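You operate a simulated robot arm through the tools that you are given. There is no shell and no other tool.

Carry out the task below with a simulated robot arm. There is one attempt and no reset: what you move stays moved.

TASK
Brush the slime off the orange bottle in the well with three passes.
Fine: main switch on, one press, no other pass key. Lift it on to the washer's top once the display says FINISHED. Keep hands out while it runs; leave it off. Dry hands at switches, buttons and plugs. Set down upright: what you pick out.

The check looks at the end state, three seconds after you hand in, the way a careful person would. Anything else that was tipped, shoved, dropped, spilled or broken makes it a failure.

THE ROBOT
A 7-joint arm with a two-finger parallel gripper, fixed in place. Base frame: the origin is on the floor under the middle of its stand, x ahead of it, y to its left, z up. Units: cm, degrees, N and s.
With the tool pointing down near the work surface it reaches from about 28 to 76 cm from the base axis. Its first joint turns from -166.0 to 166.0 degrees. Payload 3.91 kg.
The tool frame sits at the grasp point between the pads (the TCP): z along the fingers, y along the line on which they close. The tips reach 3 cm beyond it. Largest opening 11 cm; finger width 2, thickness 1; the body of the gripper, 4.8 by 11.2 cm, starts 5.5 cm behind the TCP.
Orientation is that of the tool frame in the base frame, as a unit quaternion [x, y, z, w]. With the fingers straight down and closing along the base's y, the tool's x points along the base's -x, its y along +y and its z along -z.

THE INTERFACE
- The arm moves only by the tool jog_arm. Its argument "steps" is a list of rows, each an object of numbers (a shift or turn left out is 0, a gripper value left out holds the last): "x", "y", "z": the shift along the tool's x, y, z in cm; "wx", "wy", "wz": the turn, a rotation vector about the tool's x, y, z in degrees; "grip": the finger opening in cm, from 0 to 11. In form: [{"x": .., "y": .., "z": .., "wx": .., "wy": .., "wz": .., "grip": ..}, ...]. A call has 1 to 20 rows; each row shifts and turns the commanded pose from where the row before left it, along the tool's axes as they then stand. Rows are played at 5 a second. More than 5 cm and 8.6 degrees between two rows, or a gripper value outside its range, and nothing of the call is played. A pose out of reach is approached as far as the arm can. The call stops where the force on the tool passes 40 N (or 10 N more than at its start, if that is more) or the arm is blocked; 0.2 s more then pass. Each finger travels about 15.3 cm/s and halts on what it meets, pressing with about 21 N; the grip force reading is that of the motor and also rises with nothing between the fingers. The clock runs only during rows and for 0.2 s after the last one: add rows that do not move to give the fingers time. The reply holds the time, the measured pose of the TCP, the force on the tool along the base axes, the opening and the grip force, in the units named above and with some noise, with the torque about the TCP (base axes, N m) and any sound that the robot's microphone picked up, and new pictures: "show" is both (left out), scene, wrist or none.
- Cameras (640 x 400 px; columns grow to the right, rows downward): "scene" is fixed at [21.96, 50.06, 146.53]; the picture's right is [-1.00, -0.04, 0.00], its down [-0.02, 0.45, -0.89] and it looks along [0.04, -0.89, -0.45] (base axes); focal length 326 px, centre (320, 200). "wrist" rides on the gripper at [7.7, 0.7, -11.4] in the tool frame; the picture's right is [-0.09, 1.00, 0.00], its down [-0.80, -0.07, -0.59] and it looks along [-0.59, -0.05, 0.80] (tool axes); focal length 270 px, centre (320, 200). There is no depth. A picture from a camera that has moved, and an enlarged one, comes with that camera's place and axes in the base frame and with its lens.
- lift_body(by): slides the trunk up (or, below 0, down) by that many cm; the arm rides with it, the base frame stays. It gives what a move gives, with no picture.
- enlarge(camera, box): a new picture of the part [left, top, right, bottom] of that camera's present view, enlarged. No time passes.
- hand_in(): hands the job in; it is judged then, once.

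Places have to be worked out from the pictures, the camera data and where the tool is seen. Open the gripper and draw the arm clear of the work before you hand the job in, unless the task says otherwise.

The tools are called after ">>>" as a command line: name --argument value ..., lists and objects as JSON in quotes. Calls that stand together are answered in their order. jog_arm: Moves the arm, as the interface text tells. Its arguments: {"type":"object","properties":{"steps":{"type":"array","items":{"type":"object","properties":{"x":{"type":"number"},"y":{"type":"number"},"z":{"type":"number"},"wx":{"type":"number"},"wy":{"type":"number"},"wz":{"type":"number"},"grip":{"type":"number"}}}},"show":{"type":"string","enum":["both","scene","wrist","none"]}},"required":["steps"]} The other tools are called the same way: lift_body (by) moves the trunk up or down; enlarge (camera, box) takes an enlarged picture of a part of a camera's view; hand_in () hands the job in.

At the start:

```text
clock: 0.0
tool_pos: [41.91, -18.88, 124.12]
tcp_rot: [0.001, 1.0, -0.001, 0.001]
contact_force: [0.2, 0.0, 0.0]
wrist_torque: [-0.02, -0.02, 0.0]
grip_width: 11.02
grasp_force: 0.1
trunk travel left (down, up): [-47.5, 13.5]
```

scene: 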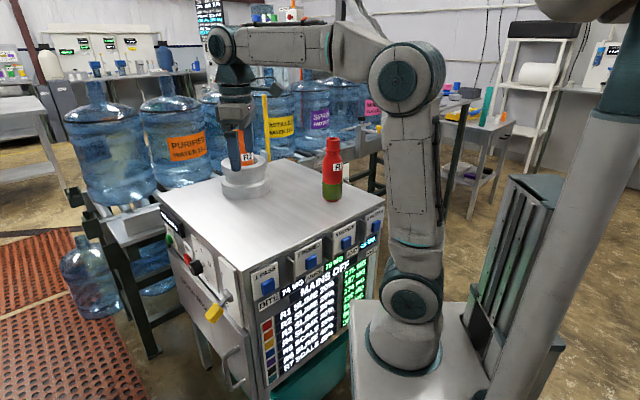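
wrist: 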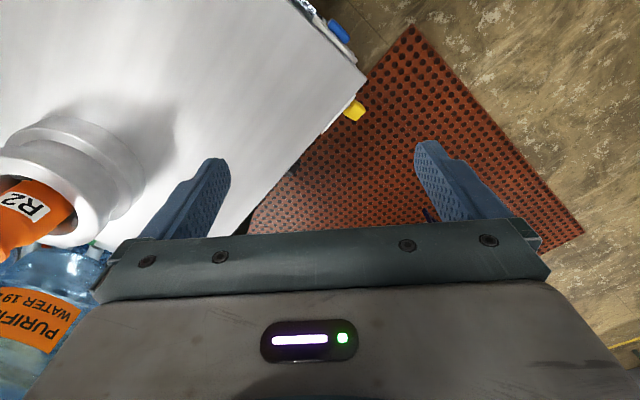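

I'll start by looking closely at the washer's front panel, its side and the well before moving anything.

>>> enlarge --camera "scene" --box '[240, 200, 400, 400]'

>>> enlarge --camera "scene" --box '[150, 190, 270, 330]'

>>> enlarge --camera "scene" --box '[190, 80, 390, 220]'

>>> enlarge --camera "wrist" --box '[0, 80, 200, 280]'

>>> enlarge --camera "wrist" --box '[260, 0, 400, 160]'

```text
2.00 times, centred on (320, 300) of scene
camera zoom: at [21.96, 50.06, 146.53], right [-1.0, -0.04, 0.0], down [-0.02, 0.45, -0.89], along [0.04, -0.89, -0.45], focal length 652 px, centre (320, 0)
```

zoom: 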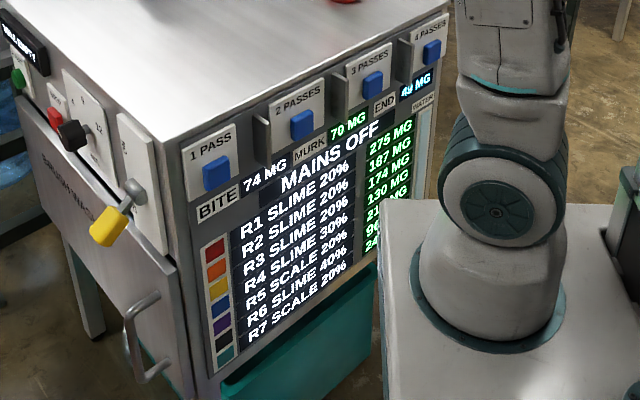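

```text
2.86 times, centred on (210, 260) of scene
camera zoom: at [21.96, 50.06, 146.53], right [-1.0, -0.04, 0.0], down [-0.02, 0.45, -0.89], along [0.04, -0.89, -0.45], focal length 931 px, centre (634, 29)
```

zoom: 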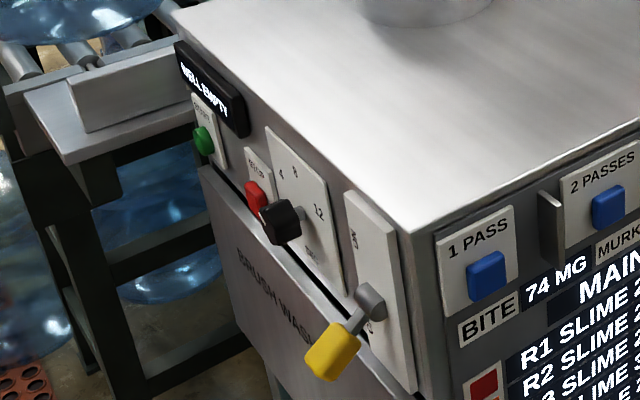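

```text
2.86 times, centred on (290, 150) of scene
camera zoom: at [21.96, 50.06, 146.53], right [-1.0, -0.04, 0.0], down [-0.02, 0.45, -0.89], along [0.04, -0.89, -0.45], focal length 931 px, centre (406, 343)
```

zoom: 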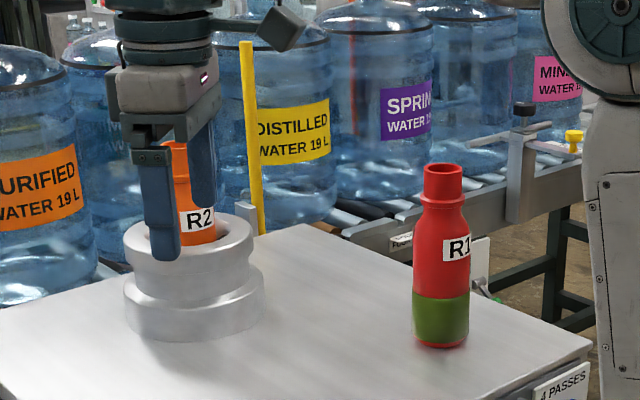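

```text
2.00 times, centred on (100, 180) of wrist
camera zoom: at [34.35, -18.14, 135.57], right [0.09, 1.0, 0.0], down [0.8, -0.07, 0.59], along [0.59, -0.05, -0.8], focal length 541 px, centre (760, 240)
```

zoom: 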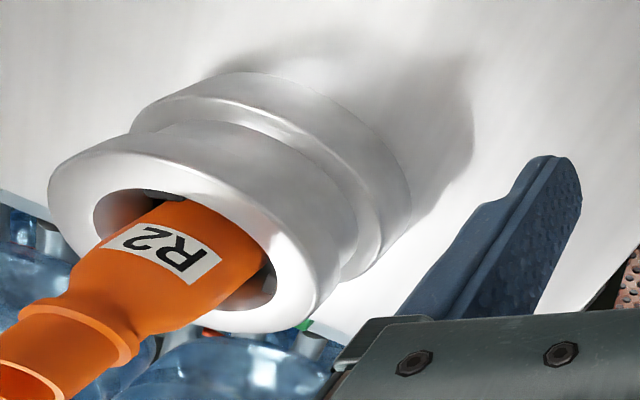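

```text
2.50 times, centred on (330, 80) of wrist
camera zoom: at [34.35, -18.14, 135.57], right [0.09, 1.0, 0.0], down [0.8, -0.07, 0.59], along [0.59, -0.05, -0.8], focal length 676 px, centre (295, 500)
```

zoom: 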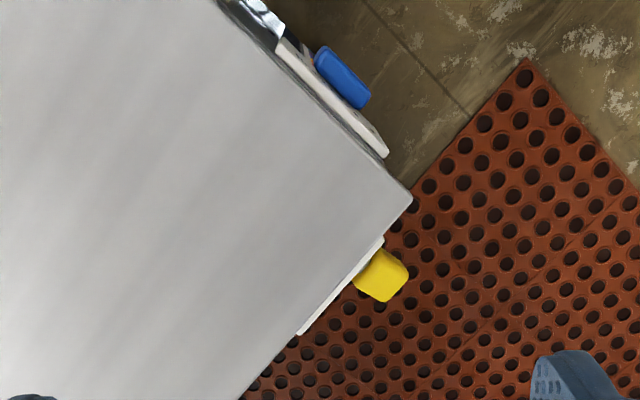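

I need to read the small labels, so I'll zoom in further on each control and on the signs.

>>> enlarge --camera "scene" --box '[155, 200, 205, 240]'

>>> enlarge --camera "scene" --box '[185, 220, 245, 330]'

>>> enlarge --camera "scene" --box '[250, 255, 320, 320]'

>>> enlarge --camera "scene" --box '[300, 205, 390, 275]'

>>> enlarge --camera "scene" --box '[260, 280, 380, 390]'

>>> enlarge --camera "scene" --box '[180, 0, 310, 90]'

>>> enlarge --camera "scene" --box '[0, 0, 200, 110]'

>>> enlarge --camera "scene" --box '[430, 0, 640, 200]'

```text
10.00 times, centred on (180, 220) of scene
camera zoom: at [21.96, 50.06, 146.53], right [-1.0, -0.04, 0.0], down [-0.02, 0.45, -0.89], along [0.04, -0.89, -0.45], focal length 3258 px, centre (1720, 0)
```

zoom: 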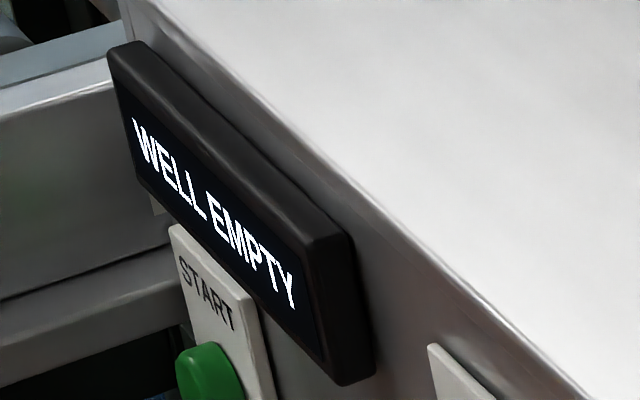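

```text
3.64 times, centred on (215, 275) of scene
camera zoom: at [21.96, 50.06, 146.53], right [-1.0, -0.04, 0.0], down [-0.02, 0.45, -0.89], along [0.04, -0.89, -0.45], focal length 1185 px, centre (702, -73)
```

zoom: 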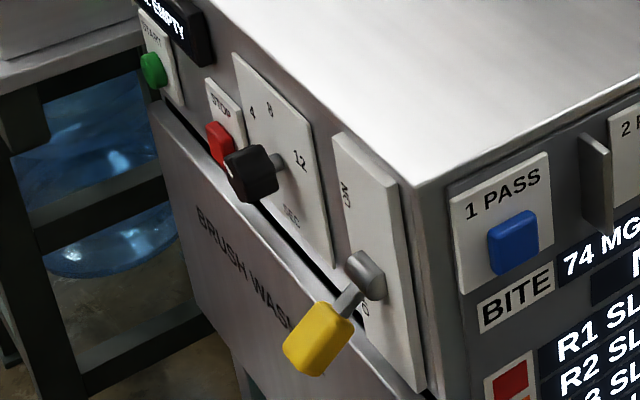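

```text
6.15 times, centred on (285, 288) of scene
camera zoom: at [21.96, 50.06, 146.53], right [-1.0, -0.04, 0.0], down [-0.02, 0.45, -0.89], along [0.04, -0.89, -0.45], focal length 2005 px, centre (535, -338)
```

zoom: 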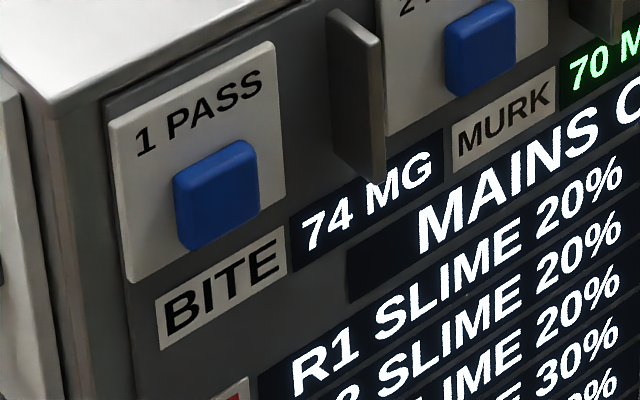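

```text
5.71 times, centred on (345, 240) of scene
camera zoom: at [21.96, 50.06, 146.53], right [-1.0, -0.04, 0.0], down [-0.02, 0.45, -0.89], along [0.04, -0.89, -0.45], focal length 1862 px, centre (177, -29)
```

zoom: 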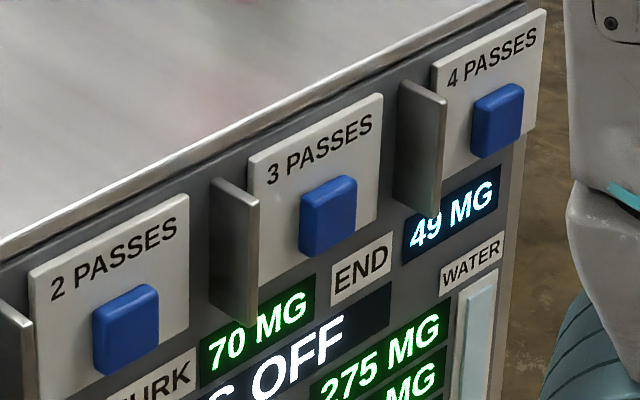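

```text
3.64 times, centred on (320, 335) of scene
camera zoom: at [21.96, 50.06, 146.53], right [-1.0, -0.04, 0.0], down [-0.02, 0.45, -0.89], along [0.04, -0.89, -0.45], focal length 1185 px, centre (320, -291)
```

zoom: 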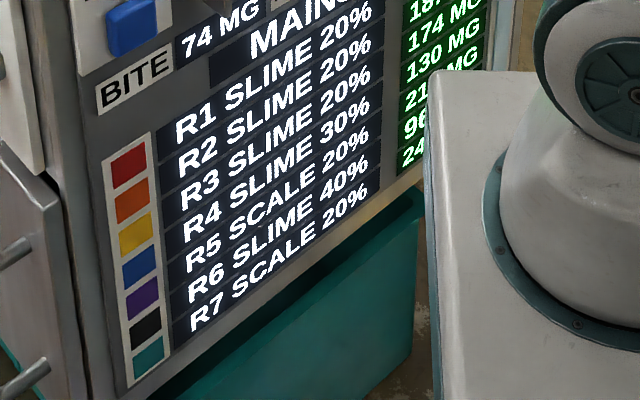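

```text
4.44 times, centred on (245, 45) of scene
camera zoom: at [21.96, 50.06, 146.53], right [-1.0, -0.04, 0.0], down [-0.02, 0.45, -0.89], along [0.04, -0.89, -0.45], focal length 1448 px, centre (653, 889)
```

zoom: 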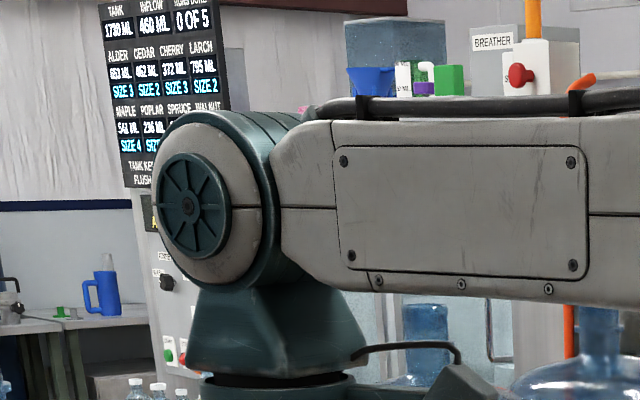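

```text
3.20 times, centred on (100, 55) of scene
camera zoom: at [21.96, 50.06, 146.53], right [-1.0, -0.04, 0.0], down [-0.02, 0.45, -0.89], along [0.04, -0.89, -0.45], focal length 1043 px, centre (1024, 664)
```

zoom: 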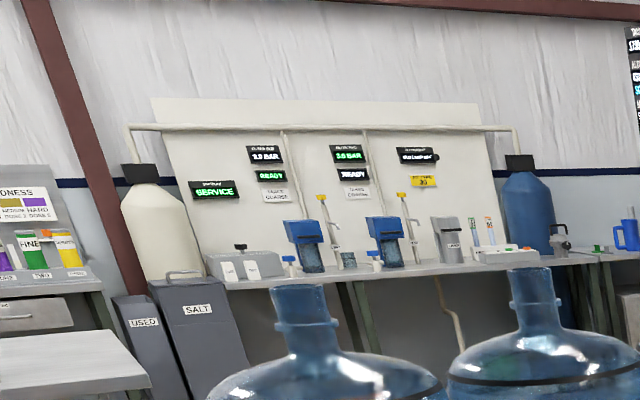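

```text
2.00 times, centred on (535, 100) of scene
camera zoom: at [21.96, 50.06, 146.53], right [-1.0, -0.04, 0.0], down [-0.02, 0.45, -0.89], along [0.04, -0.89, -0.45], focal length 652 px, centre (-110, 400)
```

zoom: 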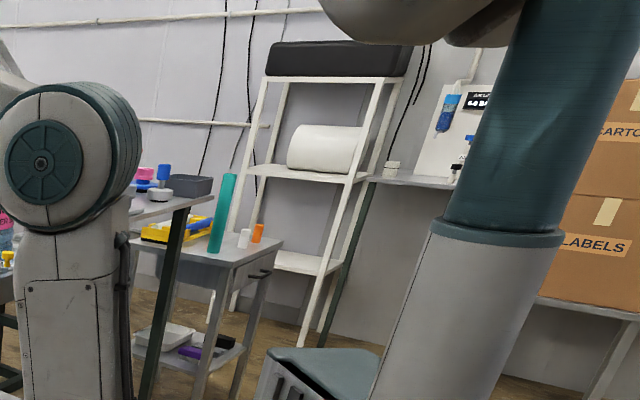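

The panel reads MAINS OFF. The yellow lever, currently down, is on the washer's +x+y face near its front corner (handle about [53, -12.5, 80.6]). The pass keys are on the face towards the robot, with "3 PASSES" around [17.6, -33.3, 90]. I'll move the hand off the washer towards the switch side and turn it to line up with that face, to get a closer look.

>>> jog_arm --steps '[{"x": -0.7, "y": 4.1, "z": 0.5}, {"x": -0.7, "y": 4.1, "z": 0.5}, {"x": -0.7, "y": 4.1, "z": 0.5}, {"x": -0.7, "y": 4.1, "z": 0.5}, {"wz": 7.45}, {"wz": 7.45}, {"wz": 7.45}, {"wz": 7.45}, {"wz": 7.45}, {"wz": 7.45, "grip": 0}, {}]'

```text
clock: 2.4
tool_pos: [44.75, -2.51, 122.13]
tcp_rot: [0.381, 0.925, 0.0, 0.0]
contact_force: [-0.4, 0.0, -0.8]
wrist_torque: [-0.02, -0.01, -0.01]
grip_width: 0.02
grasp_force: 20.9
trunk travel left (down, up): [-47.5, 13.5]
camera wrist: at [39.9, 3.45, 133.62], right [0.76, 0.64, 0.0], down [0.52, -0.61, 0.59], along [0.38, -0.45, -0.8], focal length 270 px, centre (320, 200)
```

scene: 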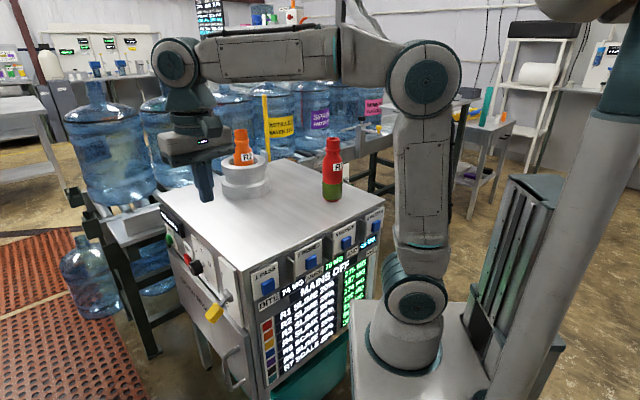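
wrist: 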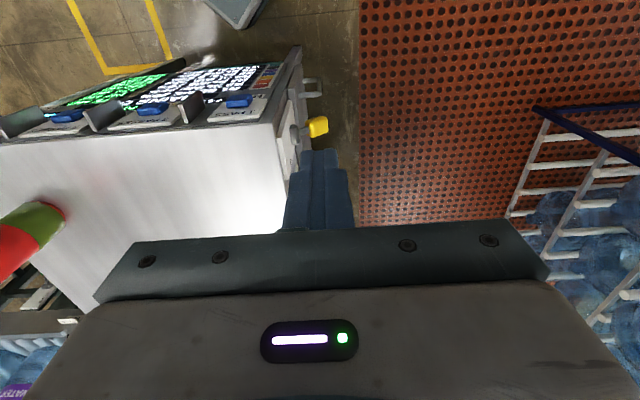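

Now the well and bottle R2 are unobstructed in the scene view. I'll zoom in on the bottle, and on the switch from the wrist camera.

>>> enlarge --camera "scene" --box '[200, 110, 300, 210]'

>>> enlarge --camera "wrist" --box '[240, 60, 360, 180]'

>>> enlarge --camera "wrist" --box '[0, 40, 300, 200]'

```text
4.00 times, centred on (250, 160) of scene
camera zoom: at [21.96, 50.06, 146.53], right [-1.0, -0.04, 0.0], down [-0.02, 0.45, -0.89], along [0.04, -0.89, -0.45], focal length 1303 px, centre (600, 360)
```

zoom: 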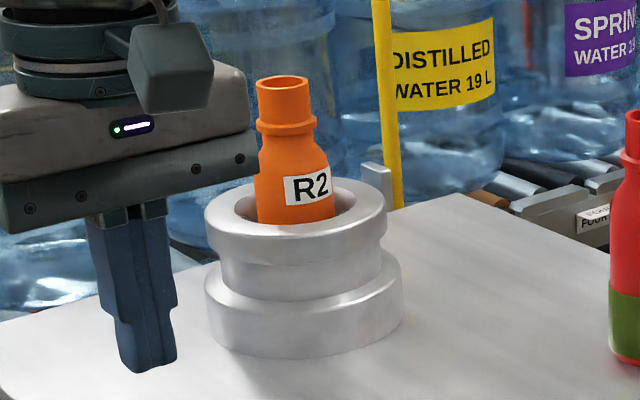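

```text
3.33 times, centred on (300, 120) of wrist
camera zoom: at [39.9, 3.45, 133.62], right [0.76, 0.64, 0.0], down [0.52, -0.61, 0.59], along [0.38, -0.45, -0.8], focal length 901 px, centre (387, 467)
```

zoom: 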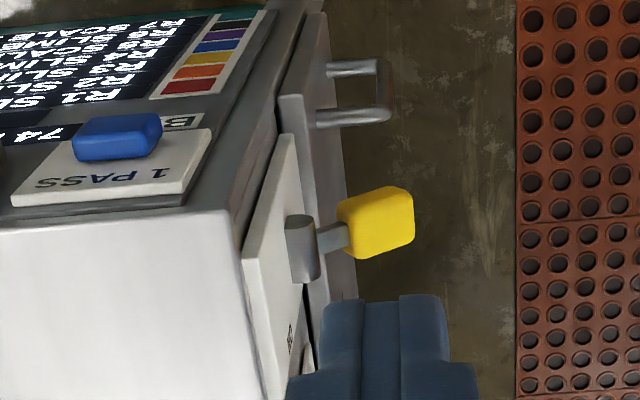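

```text
2.13 times, centred on (150, 120) of wrist
camera zoom: at [39.9, 3.45, 133.62], right [0.76, 0.64, 0.0], down [0.52, -0.61, 0.59], along [0.38, -0.45, -0.8], focal length 577 px, centre (683, 371)
```

zoom: 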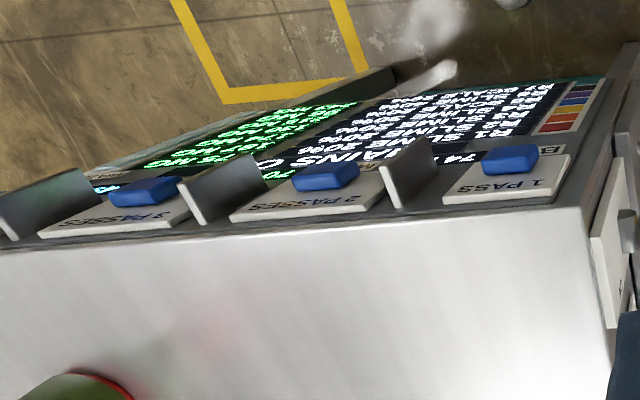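

The lever pivots on a horizontal axis at about [49.7, -15.6, 84], with the handle out and down. I'll point the closed fingers horizontally along the switch face (tilt -90°) while still high and clear, then check.

>>> jog_arm --steps '[{"wy": -8.2}, {"wy": -8.2}, {"wy": -8.2}, {"wy": -8.2}, {"wy": -8.2}, {"wy": -8.2}, {"wy": -8.2}, {"wy": -8.2}, {"wy": -8.2}, {"wy": -8.2}, {"wy": -8.0}, {}]'

```text
clock: 5.0
tool_pos: [44.82, -2.39, 122.02]
tcp_rot: [0.269, 0.653, -0.27, 0.654]
contact_force: [-0.5, -0.6, -0.4]
wrist_torque: [0.0, 0.02, -0.02]
grip_width: 0.0
grasp_force: 20.9
trunk travel left (down, up): [-47.5, 13.5]
camera wrist: at [37.24, 6.12, 114.41], right [0.7, 0.71, 0.09], down [-0.47, 0.37, 0.8], along [0.53, -0.6, 0.59], focal length 270 px, centre (320, 200)
```

scene: 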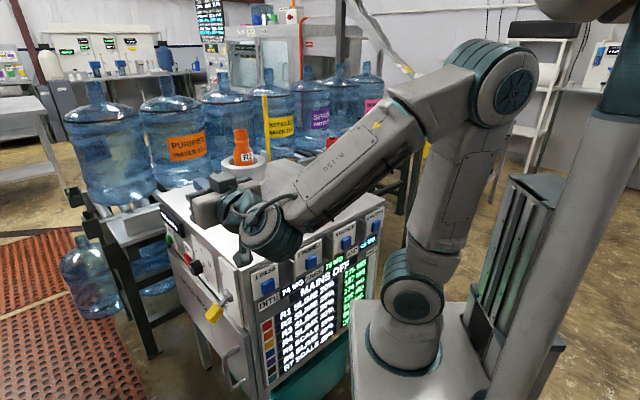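
wrist: 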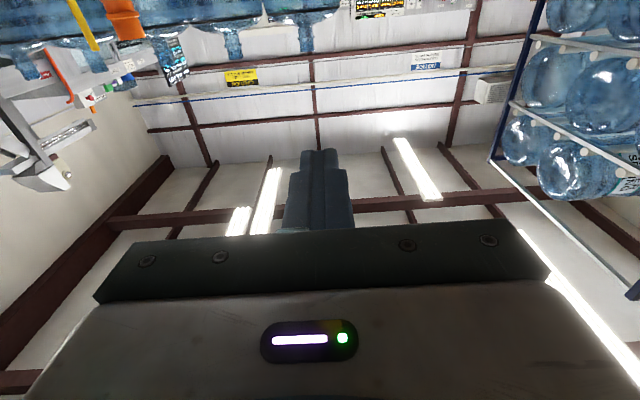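

Orientation reached. Next I'll roll the hand 90° so its thin side faces the washer and the camera sits outboard looking at the switch.

>>> jog_arm --steps '[{"wz": 8.2}, {"wz": 8.2}, {"wz": 8.2}, {"wz": 8.2}, {"wz": 8.2}, {"wz": 8.2}, {"wz": 8.2}, {"wz": 8.2}, {"wz": 8.2}, {"wz": 8.2}, {"wz": 8.0}, {}]'

```text
clock: 7.6
tool_pos: [43.24, -7.66, 132.51]
tcp_rot: [0.606, 0.312, 0.226, 0.697]
contact_force: [-0.6, -0.6, -0.2]
wrist_torque: [-0.02, 0.02, 0.02]
grip_width: 0.03
grasp_force: 20.5
out of reach, approached as far as the arm can: row 6, 7, 8, 10, 11
trunk travel left (down, up): [-47.5, 13.5]
camera wrist: at [40.64, 5.86, 131.15], right [0.0, 0.1, 0.99], down [-0.99, -0.15, 0.02], along [0.15, -0.98, 0.1], focal length 270 px, centre (320, 200)
```

scene: 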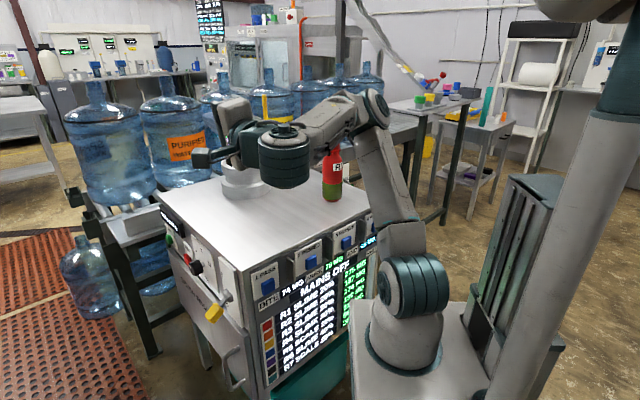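
wrist: 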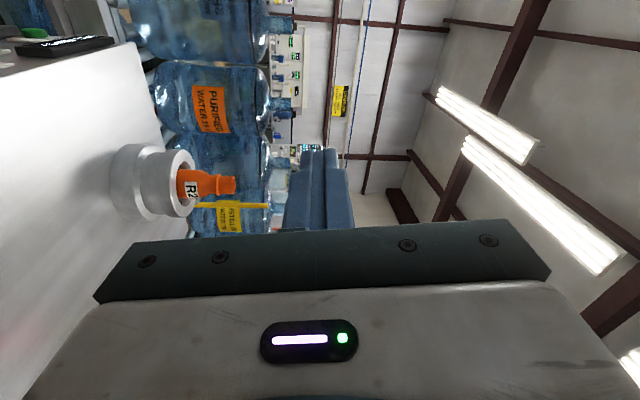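

The roll hit a joint limit and the arm re-shaped itself near the red bottle (no contact in the readings). I'll undo the roll in part and check how the commanded pose is followed.

>>> jog_arm --steps '[{"wz": -8.2}, {"wz": -8.2}, {"wz": -8.2}, {"wz": -8.2}, {"wz": -8.2}, {"wz": -8.2}, {}]'

```text
clock: 9.2
tool_pos: [43.21, -7.48, 132.6]
tcp_rot: [0.422, 0.535, -0.087, 0.727]
contact_force: [0.4, -0.6, 0.3]
wrist_torque: [0.01, -0.01, 0.0]
grip_width: 0.02
grasp_force: 21.4
trunk travel left (down, up): [-47.5, 13.5]
camera wrist: at [38.75, 3.5, 125.51], right [0.54, 0.6, 0.59], down [-0.79, 0.11, 0.6], along [0.29, -0.79, 0.54], focal length 270 px, centre (320, 200)
```

scene: 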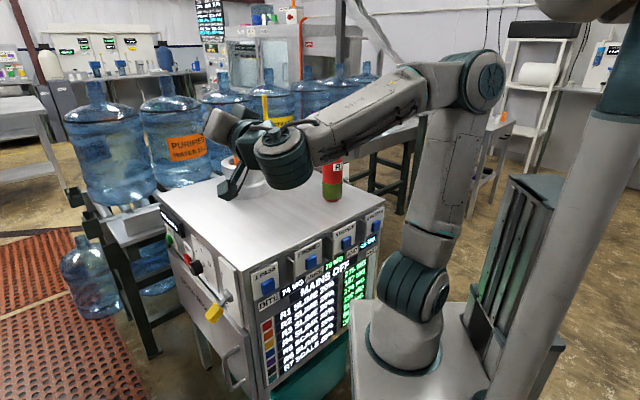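
wrist: 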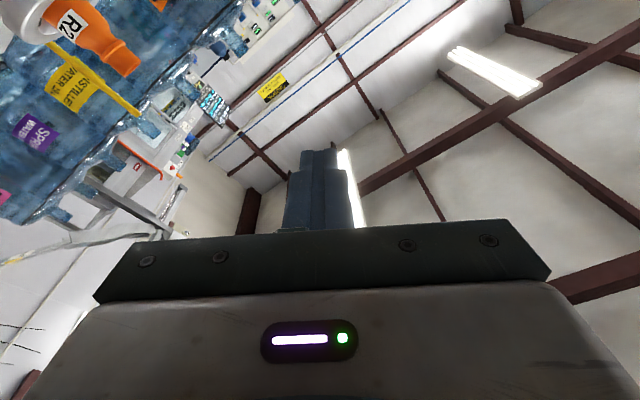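

Each call restarts from the measured pose, so I'll correct back to the unrolled orientation (fingers along the switch face, camera below), move outboard of the corner, and begin descending in front of it.

>>> jog_arm --steps '[{"wx": 0.21, "wy": 0.99, "wz": -7.86}, {"wx": 0.21, "wy": 0.99, "wz": -7.86}, {"wx": 0.21, "wy": 0.99, "wz": -7.86}, {"wx": 0.21, "wy": 0.99, "wz": -7.86}, {"y": 3.1, "z": -3.1}, {"x": 4.5}, {"x": 4.5}, {"x": 4.5}, {"x": 4.5}, {}]'

```text
clock: 11.4
tool_pos: [43.5, -3.04, 114.88]
tcp_rot: [0.271, 0.652, -0.27, 0.655]
contact_force: [0.5, 0.3, -0.4]
wrist_torque: [0.01, -0.02, -0.03]
grip_width: 0.0
grasp_force: 20.7
out of reach, approached as far as the arm can: row 9
trunk travel left (down, up): [-47.5, 13.5]
camera wrist: at [36.02, 5.58, 107.09], right [0.7, 0.71, 0.09], down [-0.47, 0.37, 0.8], along [0.53, -0.6, 0.59], focal length 270 px, centre (320, 200)
```

scene: 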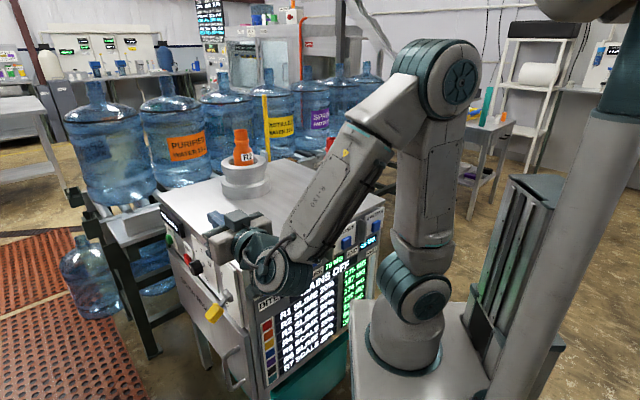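
wrist: 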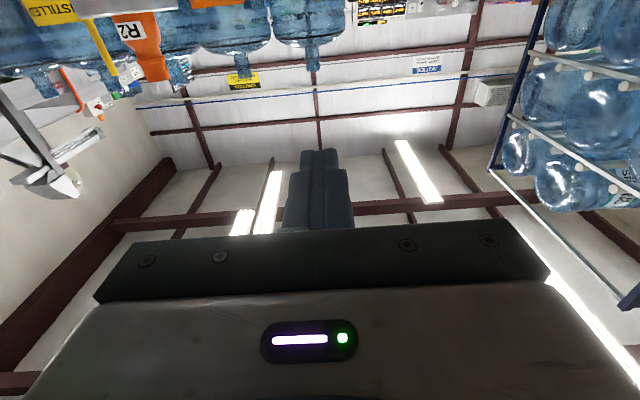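

The arm can't go lower in this posture, so I'll lower the trunk instead. The hand is in front of and outboard of the washer corner, and nothing is below it.

>>> lift_body --by -20

>>> jog_arm --steps '[{}]'

```text
clock: 13.6
tool_pos: [43.54, -2.94, 94.88]
tcp_rot: [0.269, 0.653, -0.269, 0.655]
contact_force: [-0.1, 0.7, 0.5]
wrist_torque: [0.01, 0.0, 0.0]
grip_width: 0.01
grasp_force: 21.4
trunk travel left (down, up): [-27.5, 33.5]
```

```text
clock: 14.0
tool_pos: [43.62, -2.92, 94.8]
tcp_rot: [0.269, 0.653, -0.269, 0.655]
contact_force: [-0.6, -0.5, 0.2]
wrist_torque: [-0.01, 0.01, -0.01]
grip_width: 0.0
grasp_force: 21.4
trunk travel left (down, up): [-27.5, 33.5]
camera wrist: at [36.03, 5.57, 87.14], right [0.7, 0.71, 0.09], down [-0.47, 0.37, 0.8], along [0.53, -0.6, 0.59], focal length 270 px, centre (320, 200)
```

scene: 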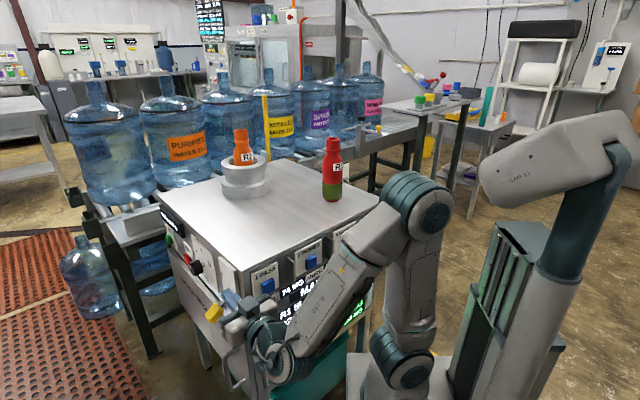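
wrist: 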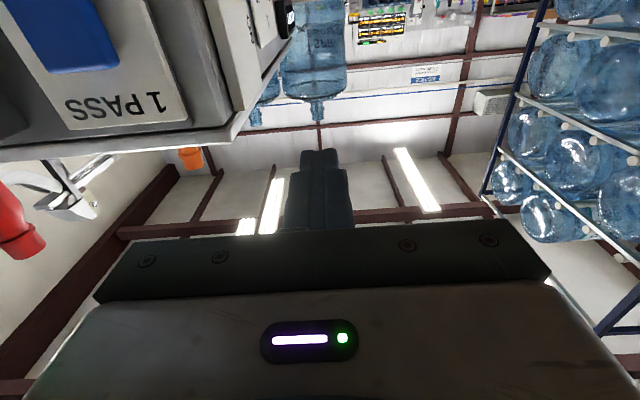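

Still clear. Lowering the remaining distance to bring the fingers below the handle's height.

>>> lift_body --by -20

>>> jog_arm --steps '[{}]'

```text
clock: 16.1
tool_pos: [43.53, -3.08, 74.86]
tcp_rot: [0.27, 0.652, -0.27, 0.655]
contact_force: [-0.9, -0.6, 0.4]
wrist_torque: [0.0, -0.02, -0.03]
grip_width: 0.02
grasp_force: 20.7
trunk travel left (down, up): [-7.5, 53.5]
```

```text
clock: 16.5
tool_pos: [43.67, -2.98, 74.79]
tcp_rot: [0.27, 0.652, -0.27, 0.655]
contact_force: [0.3, -0.6, -0.1]
wrist_torque: [-0.03, 0.04, -0.01]
grip_width: 0.0
grasp_force: 20.4
trunk travel left (down, up): [-7.5, 53.5]
camera wrist: at [36.03, 5.57, 67.14], right [0.7, 0.71, 0.09], down [-0.47, 0.37, 0.8], along [0.53, -0.6, 0.59], focal length 270 px, centre (320, 200)
```

scene: 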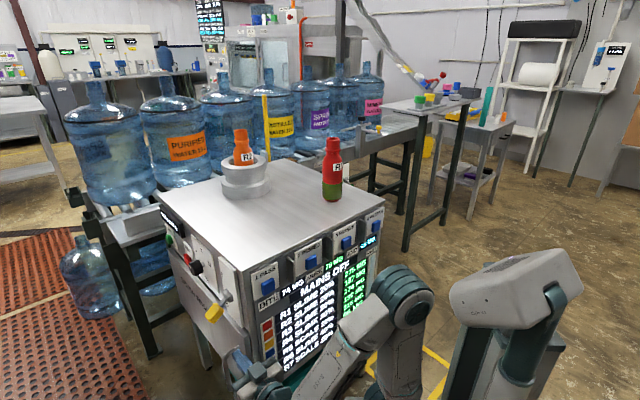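
wrist: 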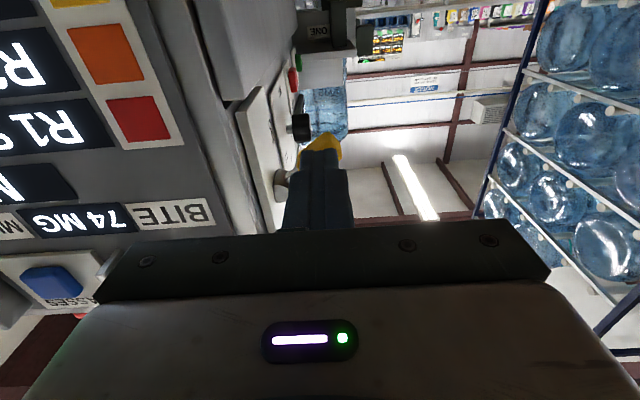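

The yellow handle is just beyond the fingertips in the wrist view. I'll zoom in to confirm clearance beneath it before sliding in.

>>> enlarge --camera "wrist" --box '[230, 60, 390, 240]'

>>> enlarge --camera "scene" --box '[180, 260, 300, 400]'

```text
2.22 times, centred on (310, 150) of wrist
camera zoom: at [36.03, 5.57, 67.14], right [0.7, 0.71, 0.09], down [-0.47, 0.37, 0.8], along [0.53, -0.6, 0.59], focal length 601 px, centre (342, 311)
```

zoom: 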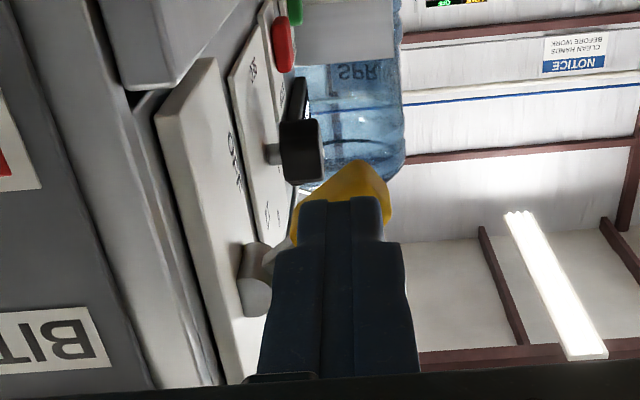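

```text
2.86 times, centred on (240, 330) of scene
camera zoom: at [21.96, 50.06, 146.53], right [-1.0, -0.04, 0.0], down [-0.02, 0.45, -0.89], along [0.04, -0.89, -0.45], focal length 931 px, centre (549, -171)
```

zoom: 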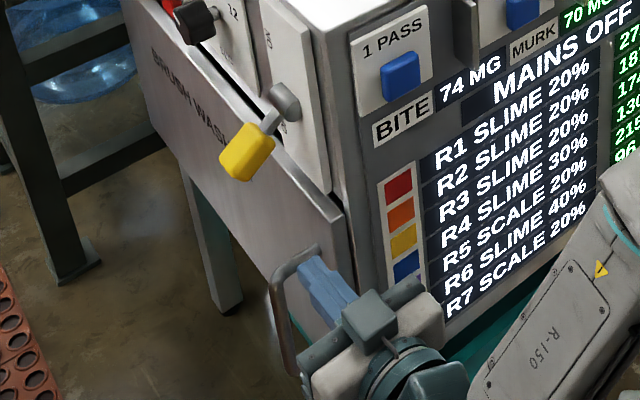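

The fingers are lined up under the handle, with roughly 2 cm of clearance. I'll slide forward about 11.7 cm along the face so the closed fingers lie beneath the lever.

>>> jog_arm --steps '[{"z": 3.0}, {"z": 3.0}, {"z": 3.0}, {"z": 2.7}, {}]'

>>> enlarge --camera "scene" --box '[180, 240, 300, 380]'

```text
clock: 17.7
tool_pos: [51.71, -11.19, 75.05]
tcp_rot: [0.27, 0.652, -0.27, 0.655]
contact_force: [-0.5, 0.4, -0.4]
wrist_torque: [0.01, 0.0, -0.01]
grip_width: 0.0
grasp_force: 21.1
trunk travel left (down, up): [-7.5, 53.5]
camera wrist: at [44.13, -2.68, 67.22], right [0.7, 0.71, 0.09], down [-0.47, 0.37, 0.8], along [0.53, -0.6, 0.59], focal length 270 px, centre (320, 200)
```

scene: 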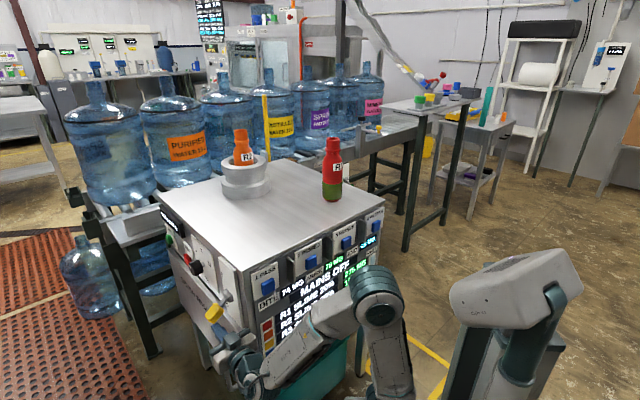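
wrist: 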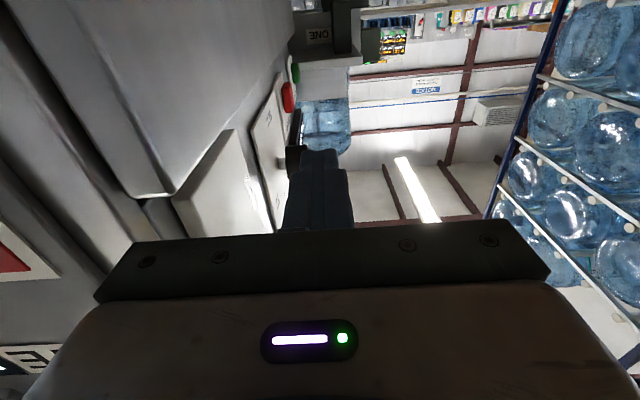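

```text
2.86 times, centred on (240, 310) of scene
camera zoom: at [21.96, 50.06, 146.53], right [-1.0, -0.04, 0.0], down [-0.02, 0.45, -0.89], along [0.04, -0.89, -0.45], focal length 931 px, centre (549, -114)
```

zoom: 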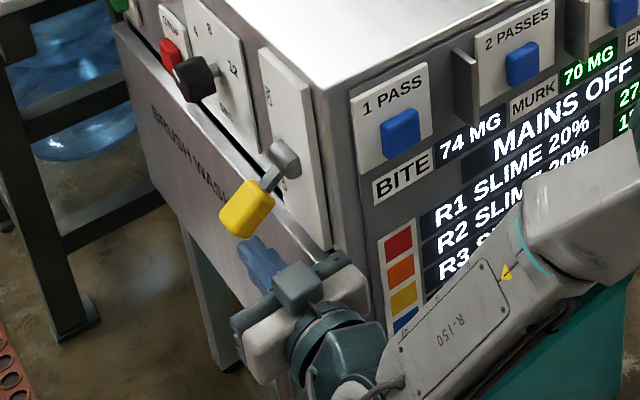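

The fingers are directly under the handle. Now I'll raise them in small steps to swing the lever up to ON.

>>> jog_arm --steps '[{"x": -1.0}, {"x": -1.0}, {"x": -1.0}, {"x": -1.0}, {"x": -1.0}, {"x": -1.0}, {"x": -1.0}, {"x": -1.0}, {"x": -1.0}, {}]'

>>> enlarge --camera "scene" --box '[180, 220, 300, 360]'

```text
clock: 19.9
tool_pos: [51.92, -11.2, 83.89]
tcp_rot: [0.27, 0.652, -0.27, 0.655]
contact_force: [0.8, 0.0, -0.7]
wrist_torque: [0.02, -0.02, -0.01]
grip_width: 0.0
grasp_force: 21.3
trunk travel left (down, up): [-7.5, 53.5]
heard: click
camera wrist: at [44.32, -2.64, 76.22], right [0.7, 0.71, 0.09], down [-0.47, 0.37, 0.8], along [0.53, -0.6, 0.59], focal length 270 px, centre (320, 200)
```

scene: 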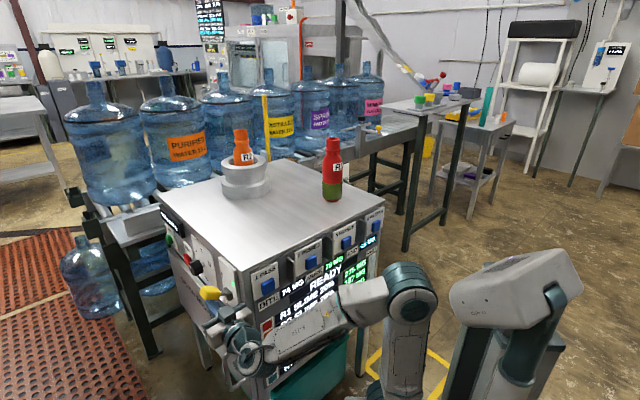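
wrist: 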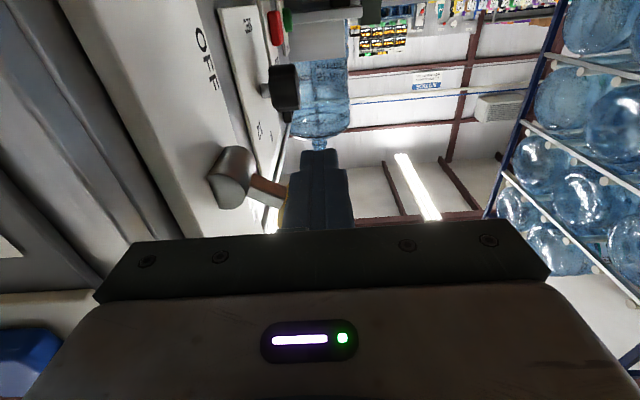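

```text
2.86 times, centred on (240, 290) of scene
camera zoom: at [21.96, 50.06, 146.53], right [-1.0, -0.04, 0.0], down [-0.02, 0.45, -0.89], along [0.04, -0.89, -0.45], focal length 931 px, centre (549, -57)
```

zoom: 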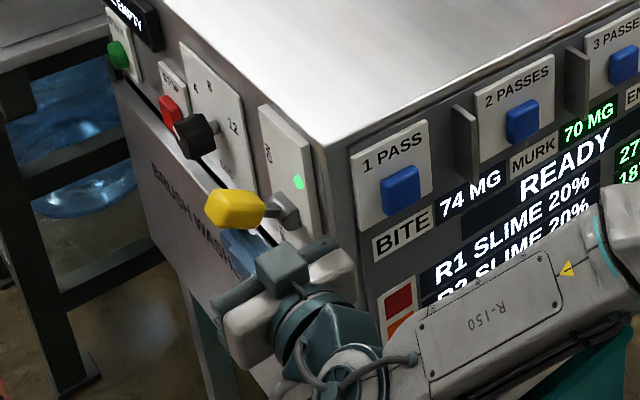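

The switch clicked, the display now says READY, and the lever rests up. I'll drop off the lever, back out along the face, and raise the trunk for the key press.

>>> jog_arm --steps '[{"x": 1.2}, {"z": -4}, {"z": -4}, {"z": -4}, {"z": -2}, {}]' --show "none"

>>> lift_body --by 30

>>> jog_arm --steps '[{"wy": 8.2}, {"wy": 8.2}, {"wy": 8.2}, {"wy": 8.2}, {"wy": 8.2}, {"wy": 8.2}, {"wy": 8.2}, {"wy": 8.2}, {"wy": 8.2}, {"wy": 8.2}, {"wy": 8.0}, {}]'

```text
clock: 21.3
tool_pos: [41.9, -1.23, 82.53]
tcp_rot: [0.27, 0.652, -0.27, 0.655]
contact_force: [0.7, 0.8, 0.5]
wrist_torque: [0.03, -0.01, 0.0]
grip_width: 0.0
grasp_force: 21.1
trunk travel left (down, up): [-7.5, 53.5]
```

```text
clock: 24.3
tool_pos: [41.84, -1.36, 112.63]
tcp_rot: [0.27, 0.653, -0.27, 0.655]
contact_force: [0.2, 0.4, 0.3]
wrist_torque: [-0.05, 0.0, 0.01]
grip_width: 0.0
grasp_force: 20.6
trunk travel left (down, up): [-37.5, 23.5]
```

```text
clock: 26.9
tool_pos: [41.87, -1.15, 112.55]
tcp_rot: [0.381, 0.924, 0.0, 0.001]
contact_force: [-0.2, 0.1, 0.5]
wrist_torque: [-0.04, 0.0, 0.01]
grip_width: 0.02
grasp_force: 21.0
trunk travel left (down, up): [-37.5, 23.5]
camera wrist: at [37.02, 4.67, 124.04], right [0.76, 0.64, 0.0], down [0.52, -0.62, 0.6], along [0.38, -0.45, -0.8], focal length 270 px, centre (320, 200)
```

scene: 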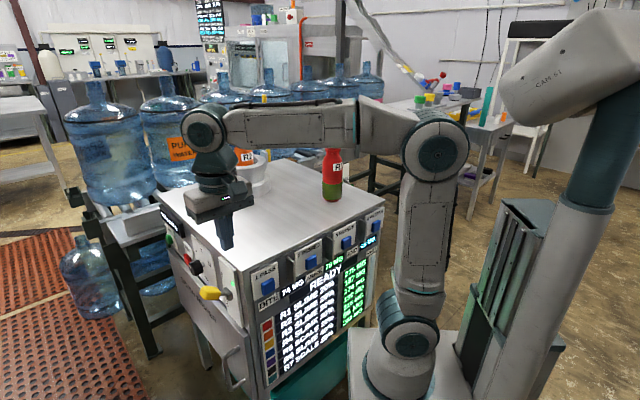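
wrist: 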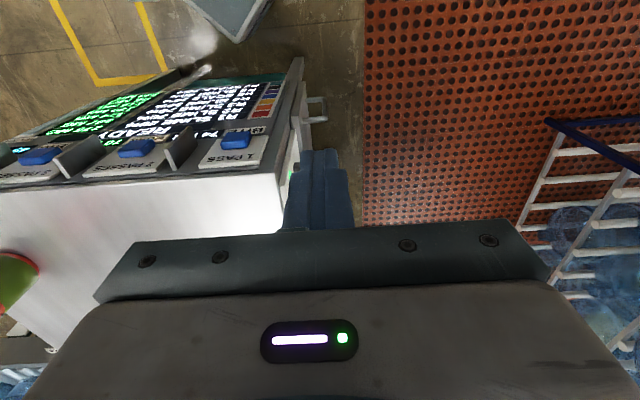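

READY is showing. I'll move the closed hand, fingers down, along the front of the panel to stand off from the "3 PASSES" key, staying well out from the other keys.

>>> jog_arm --steps '[{"x": 1.4}, {"y": -4.6}, {"y": -4.6}, {"y": -4.6}, {"y": -4.6}, {"y": -4.6}, {"y": -4.6}, {"y": -4.6}, {"y": -4.6}, {"y": -4.5}, {"z": 3}, {"z": 3}, {}]'

>>> enlarge --camera "wrist" --box '[220, 60, 420, 240]'

>>> enlarge --camera "scene" --box '[280, 180, 400, 300]'

```text
clock: 29.7
tool_pos: [11.67, -29.52, 106.47]
tcp_rot: [0.382, 0.924, 0.0, 0.002]
contact_force: [0.0, -0.2, -0.1]
wrist_torque: [-0.01, 0.01, 0.03]
grip_width: 0.01
grasp_force: 21.0
trunk travel left (down, up): [-37.5, 23.5]
camera wrist: at [6.85, -23.73, 117.91], right [0.77, 0.64, 0.0], down [0.52, -0.61, 0.6], along [0.39, -0.46, -0.8], focal length 270 px, centre (320, 200)
```

scene: 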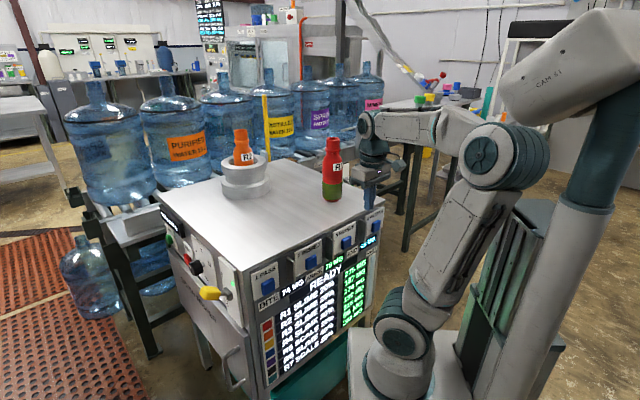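
wrist: 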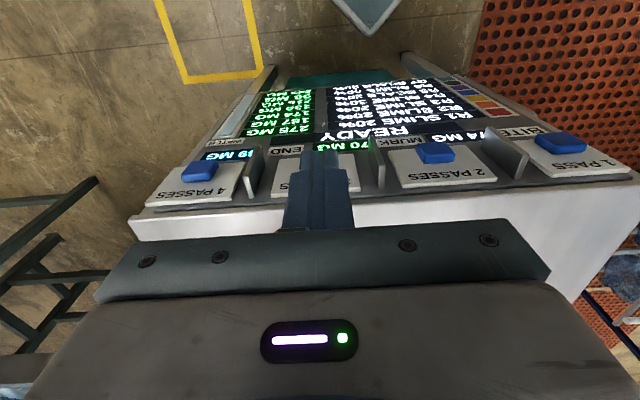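

```text
2.22 times, centred on (320, 150) of wrist
camera zoom: at [6.85, -23.73, 117.91], right [0.77, 0.64, 0.0], down [0.52, -0.61, 0.6], along [0.39, -0.46, -0.8], focal length 601 px, centre (320, 311)
```

zoom: 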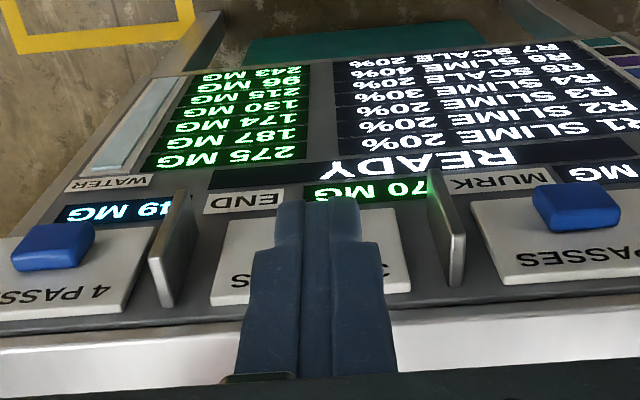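

```text
3.33 times, centred on (340, 240) of scene
camera zoom: at [21.96, 50.06, 146.53], right [-1.0, -0.04, 0.0], down [-0.02, 0.45, -0.89], along [0.04, -0.89, -0.45], focal length 1086 px, centre (253, 67)
```

zoom: 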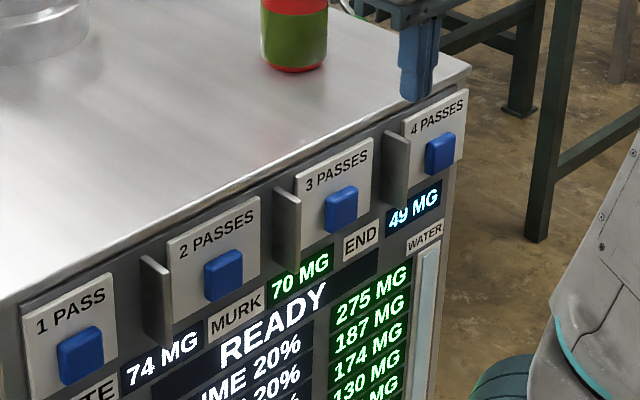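

Keys 2 and 4 triangulate consistently, which puts the "3 PASSES" button near [17.4, -36.9, 87.5]. I'll shift 1.15 cm sideways to line up, tilt the fingers 15° towards the panel so the hand body clears the top edge, and descend at the stand-off.

>>> jog_arm --steps '[{"y": -1.15}, {"wy": -7.5}, {"wy": -7.5}, {"x": 1.06, "z": 3.96}, {"x": 1.06, "z": 3.96}, {"x": 1.06, "z": 3.96}, {"x": 1.06, "z": 3.96}, {}]'

>>> enlarge --camera "wrist" --box '[220, 60, 420, 240]'

>>> enlarge --camera "scene" --box '[280, 180, 420, 300]'

```text
clock: 31.5
tool_pos: [11.01, -30.49, 89.93]
tcp_rot: [0.379, 0.916, -0.05, 0.121]
contact_force: [0.1, 0.2, -0.9]
wrist_torque: [-0.03, 0.02, -0.02]
grip_width: 0.0
grasp_force: 20.9
trunk travel left (down, up): [-37.5, 23.5]
camera wrist: at [4.12, -22.58, 99.08], right [0.76, 0.65, 0.02], down [0.39, -0.49, 0.78], along [0.52, -0.59, -0.62], focal length 270 px, centre (320, 200)
```

scene: 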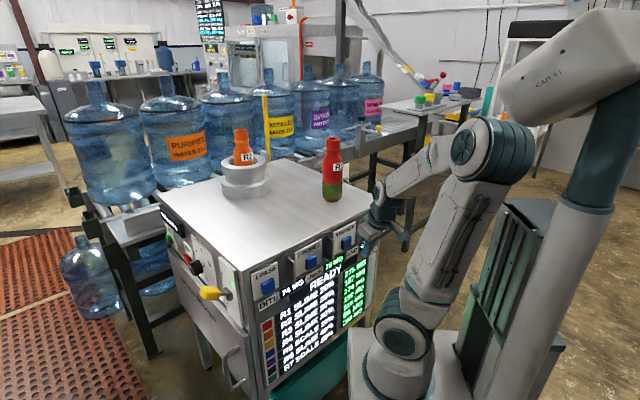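
wrist: 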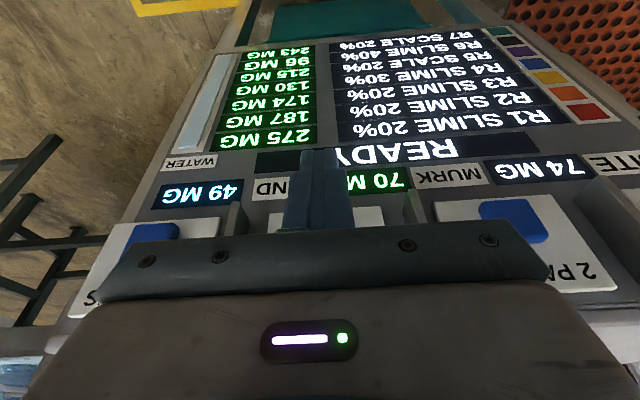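

```text
2.22 times, centred on (320, 150) of wrist
camera zoom: at [4.12, -22.58, 99.08], right [0.76, 0.65, 0.02], down [0.39, -0.49, 0.78], along [0.52, -0.59, -0.62], focal length 601 px, centre (320, 311)
```

zoom: 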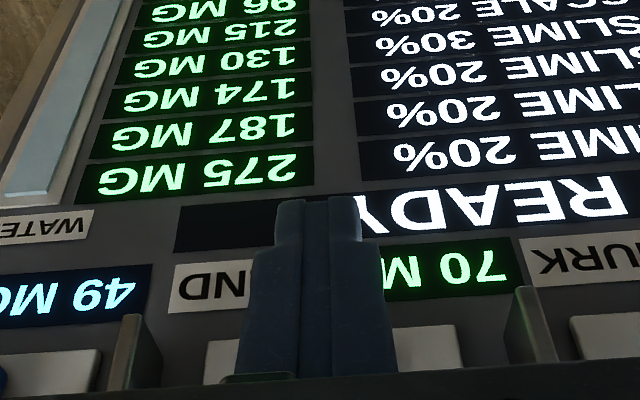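

```text
3.33 times, centred on (350, 240) of scene
camera zoom: at [21.96, 50.06, 146.53], right [-1.0, -0.04, 0.0], down [-0.02, 0.45, -0.89], along [0.04, -0.89, -0.45], focal length 1086 px, centre (220, 67)
```

zoom: 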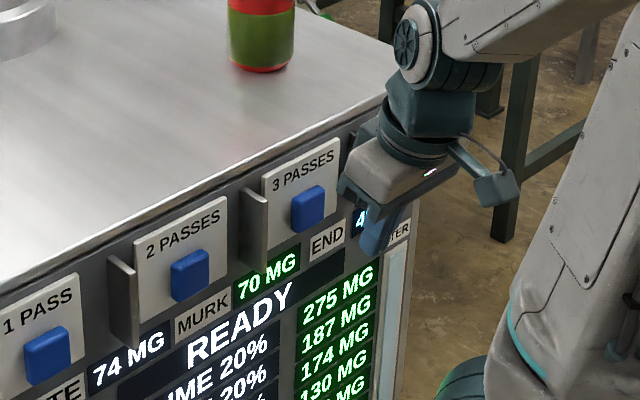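

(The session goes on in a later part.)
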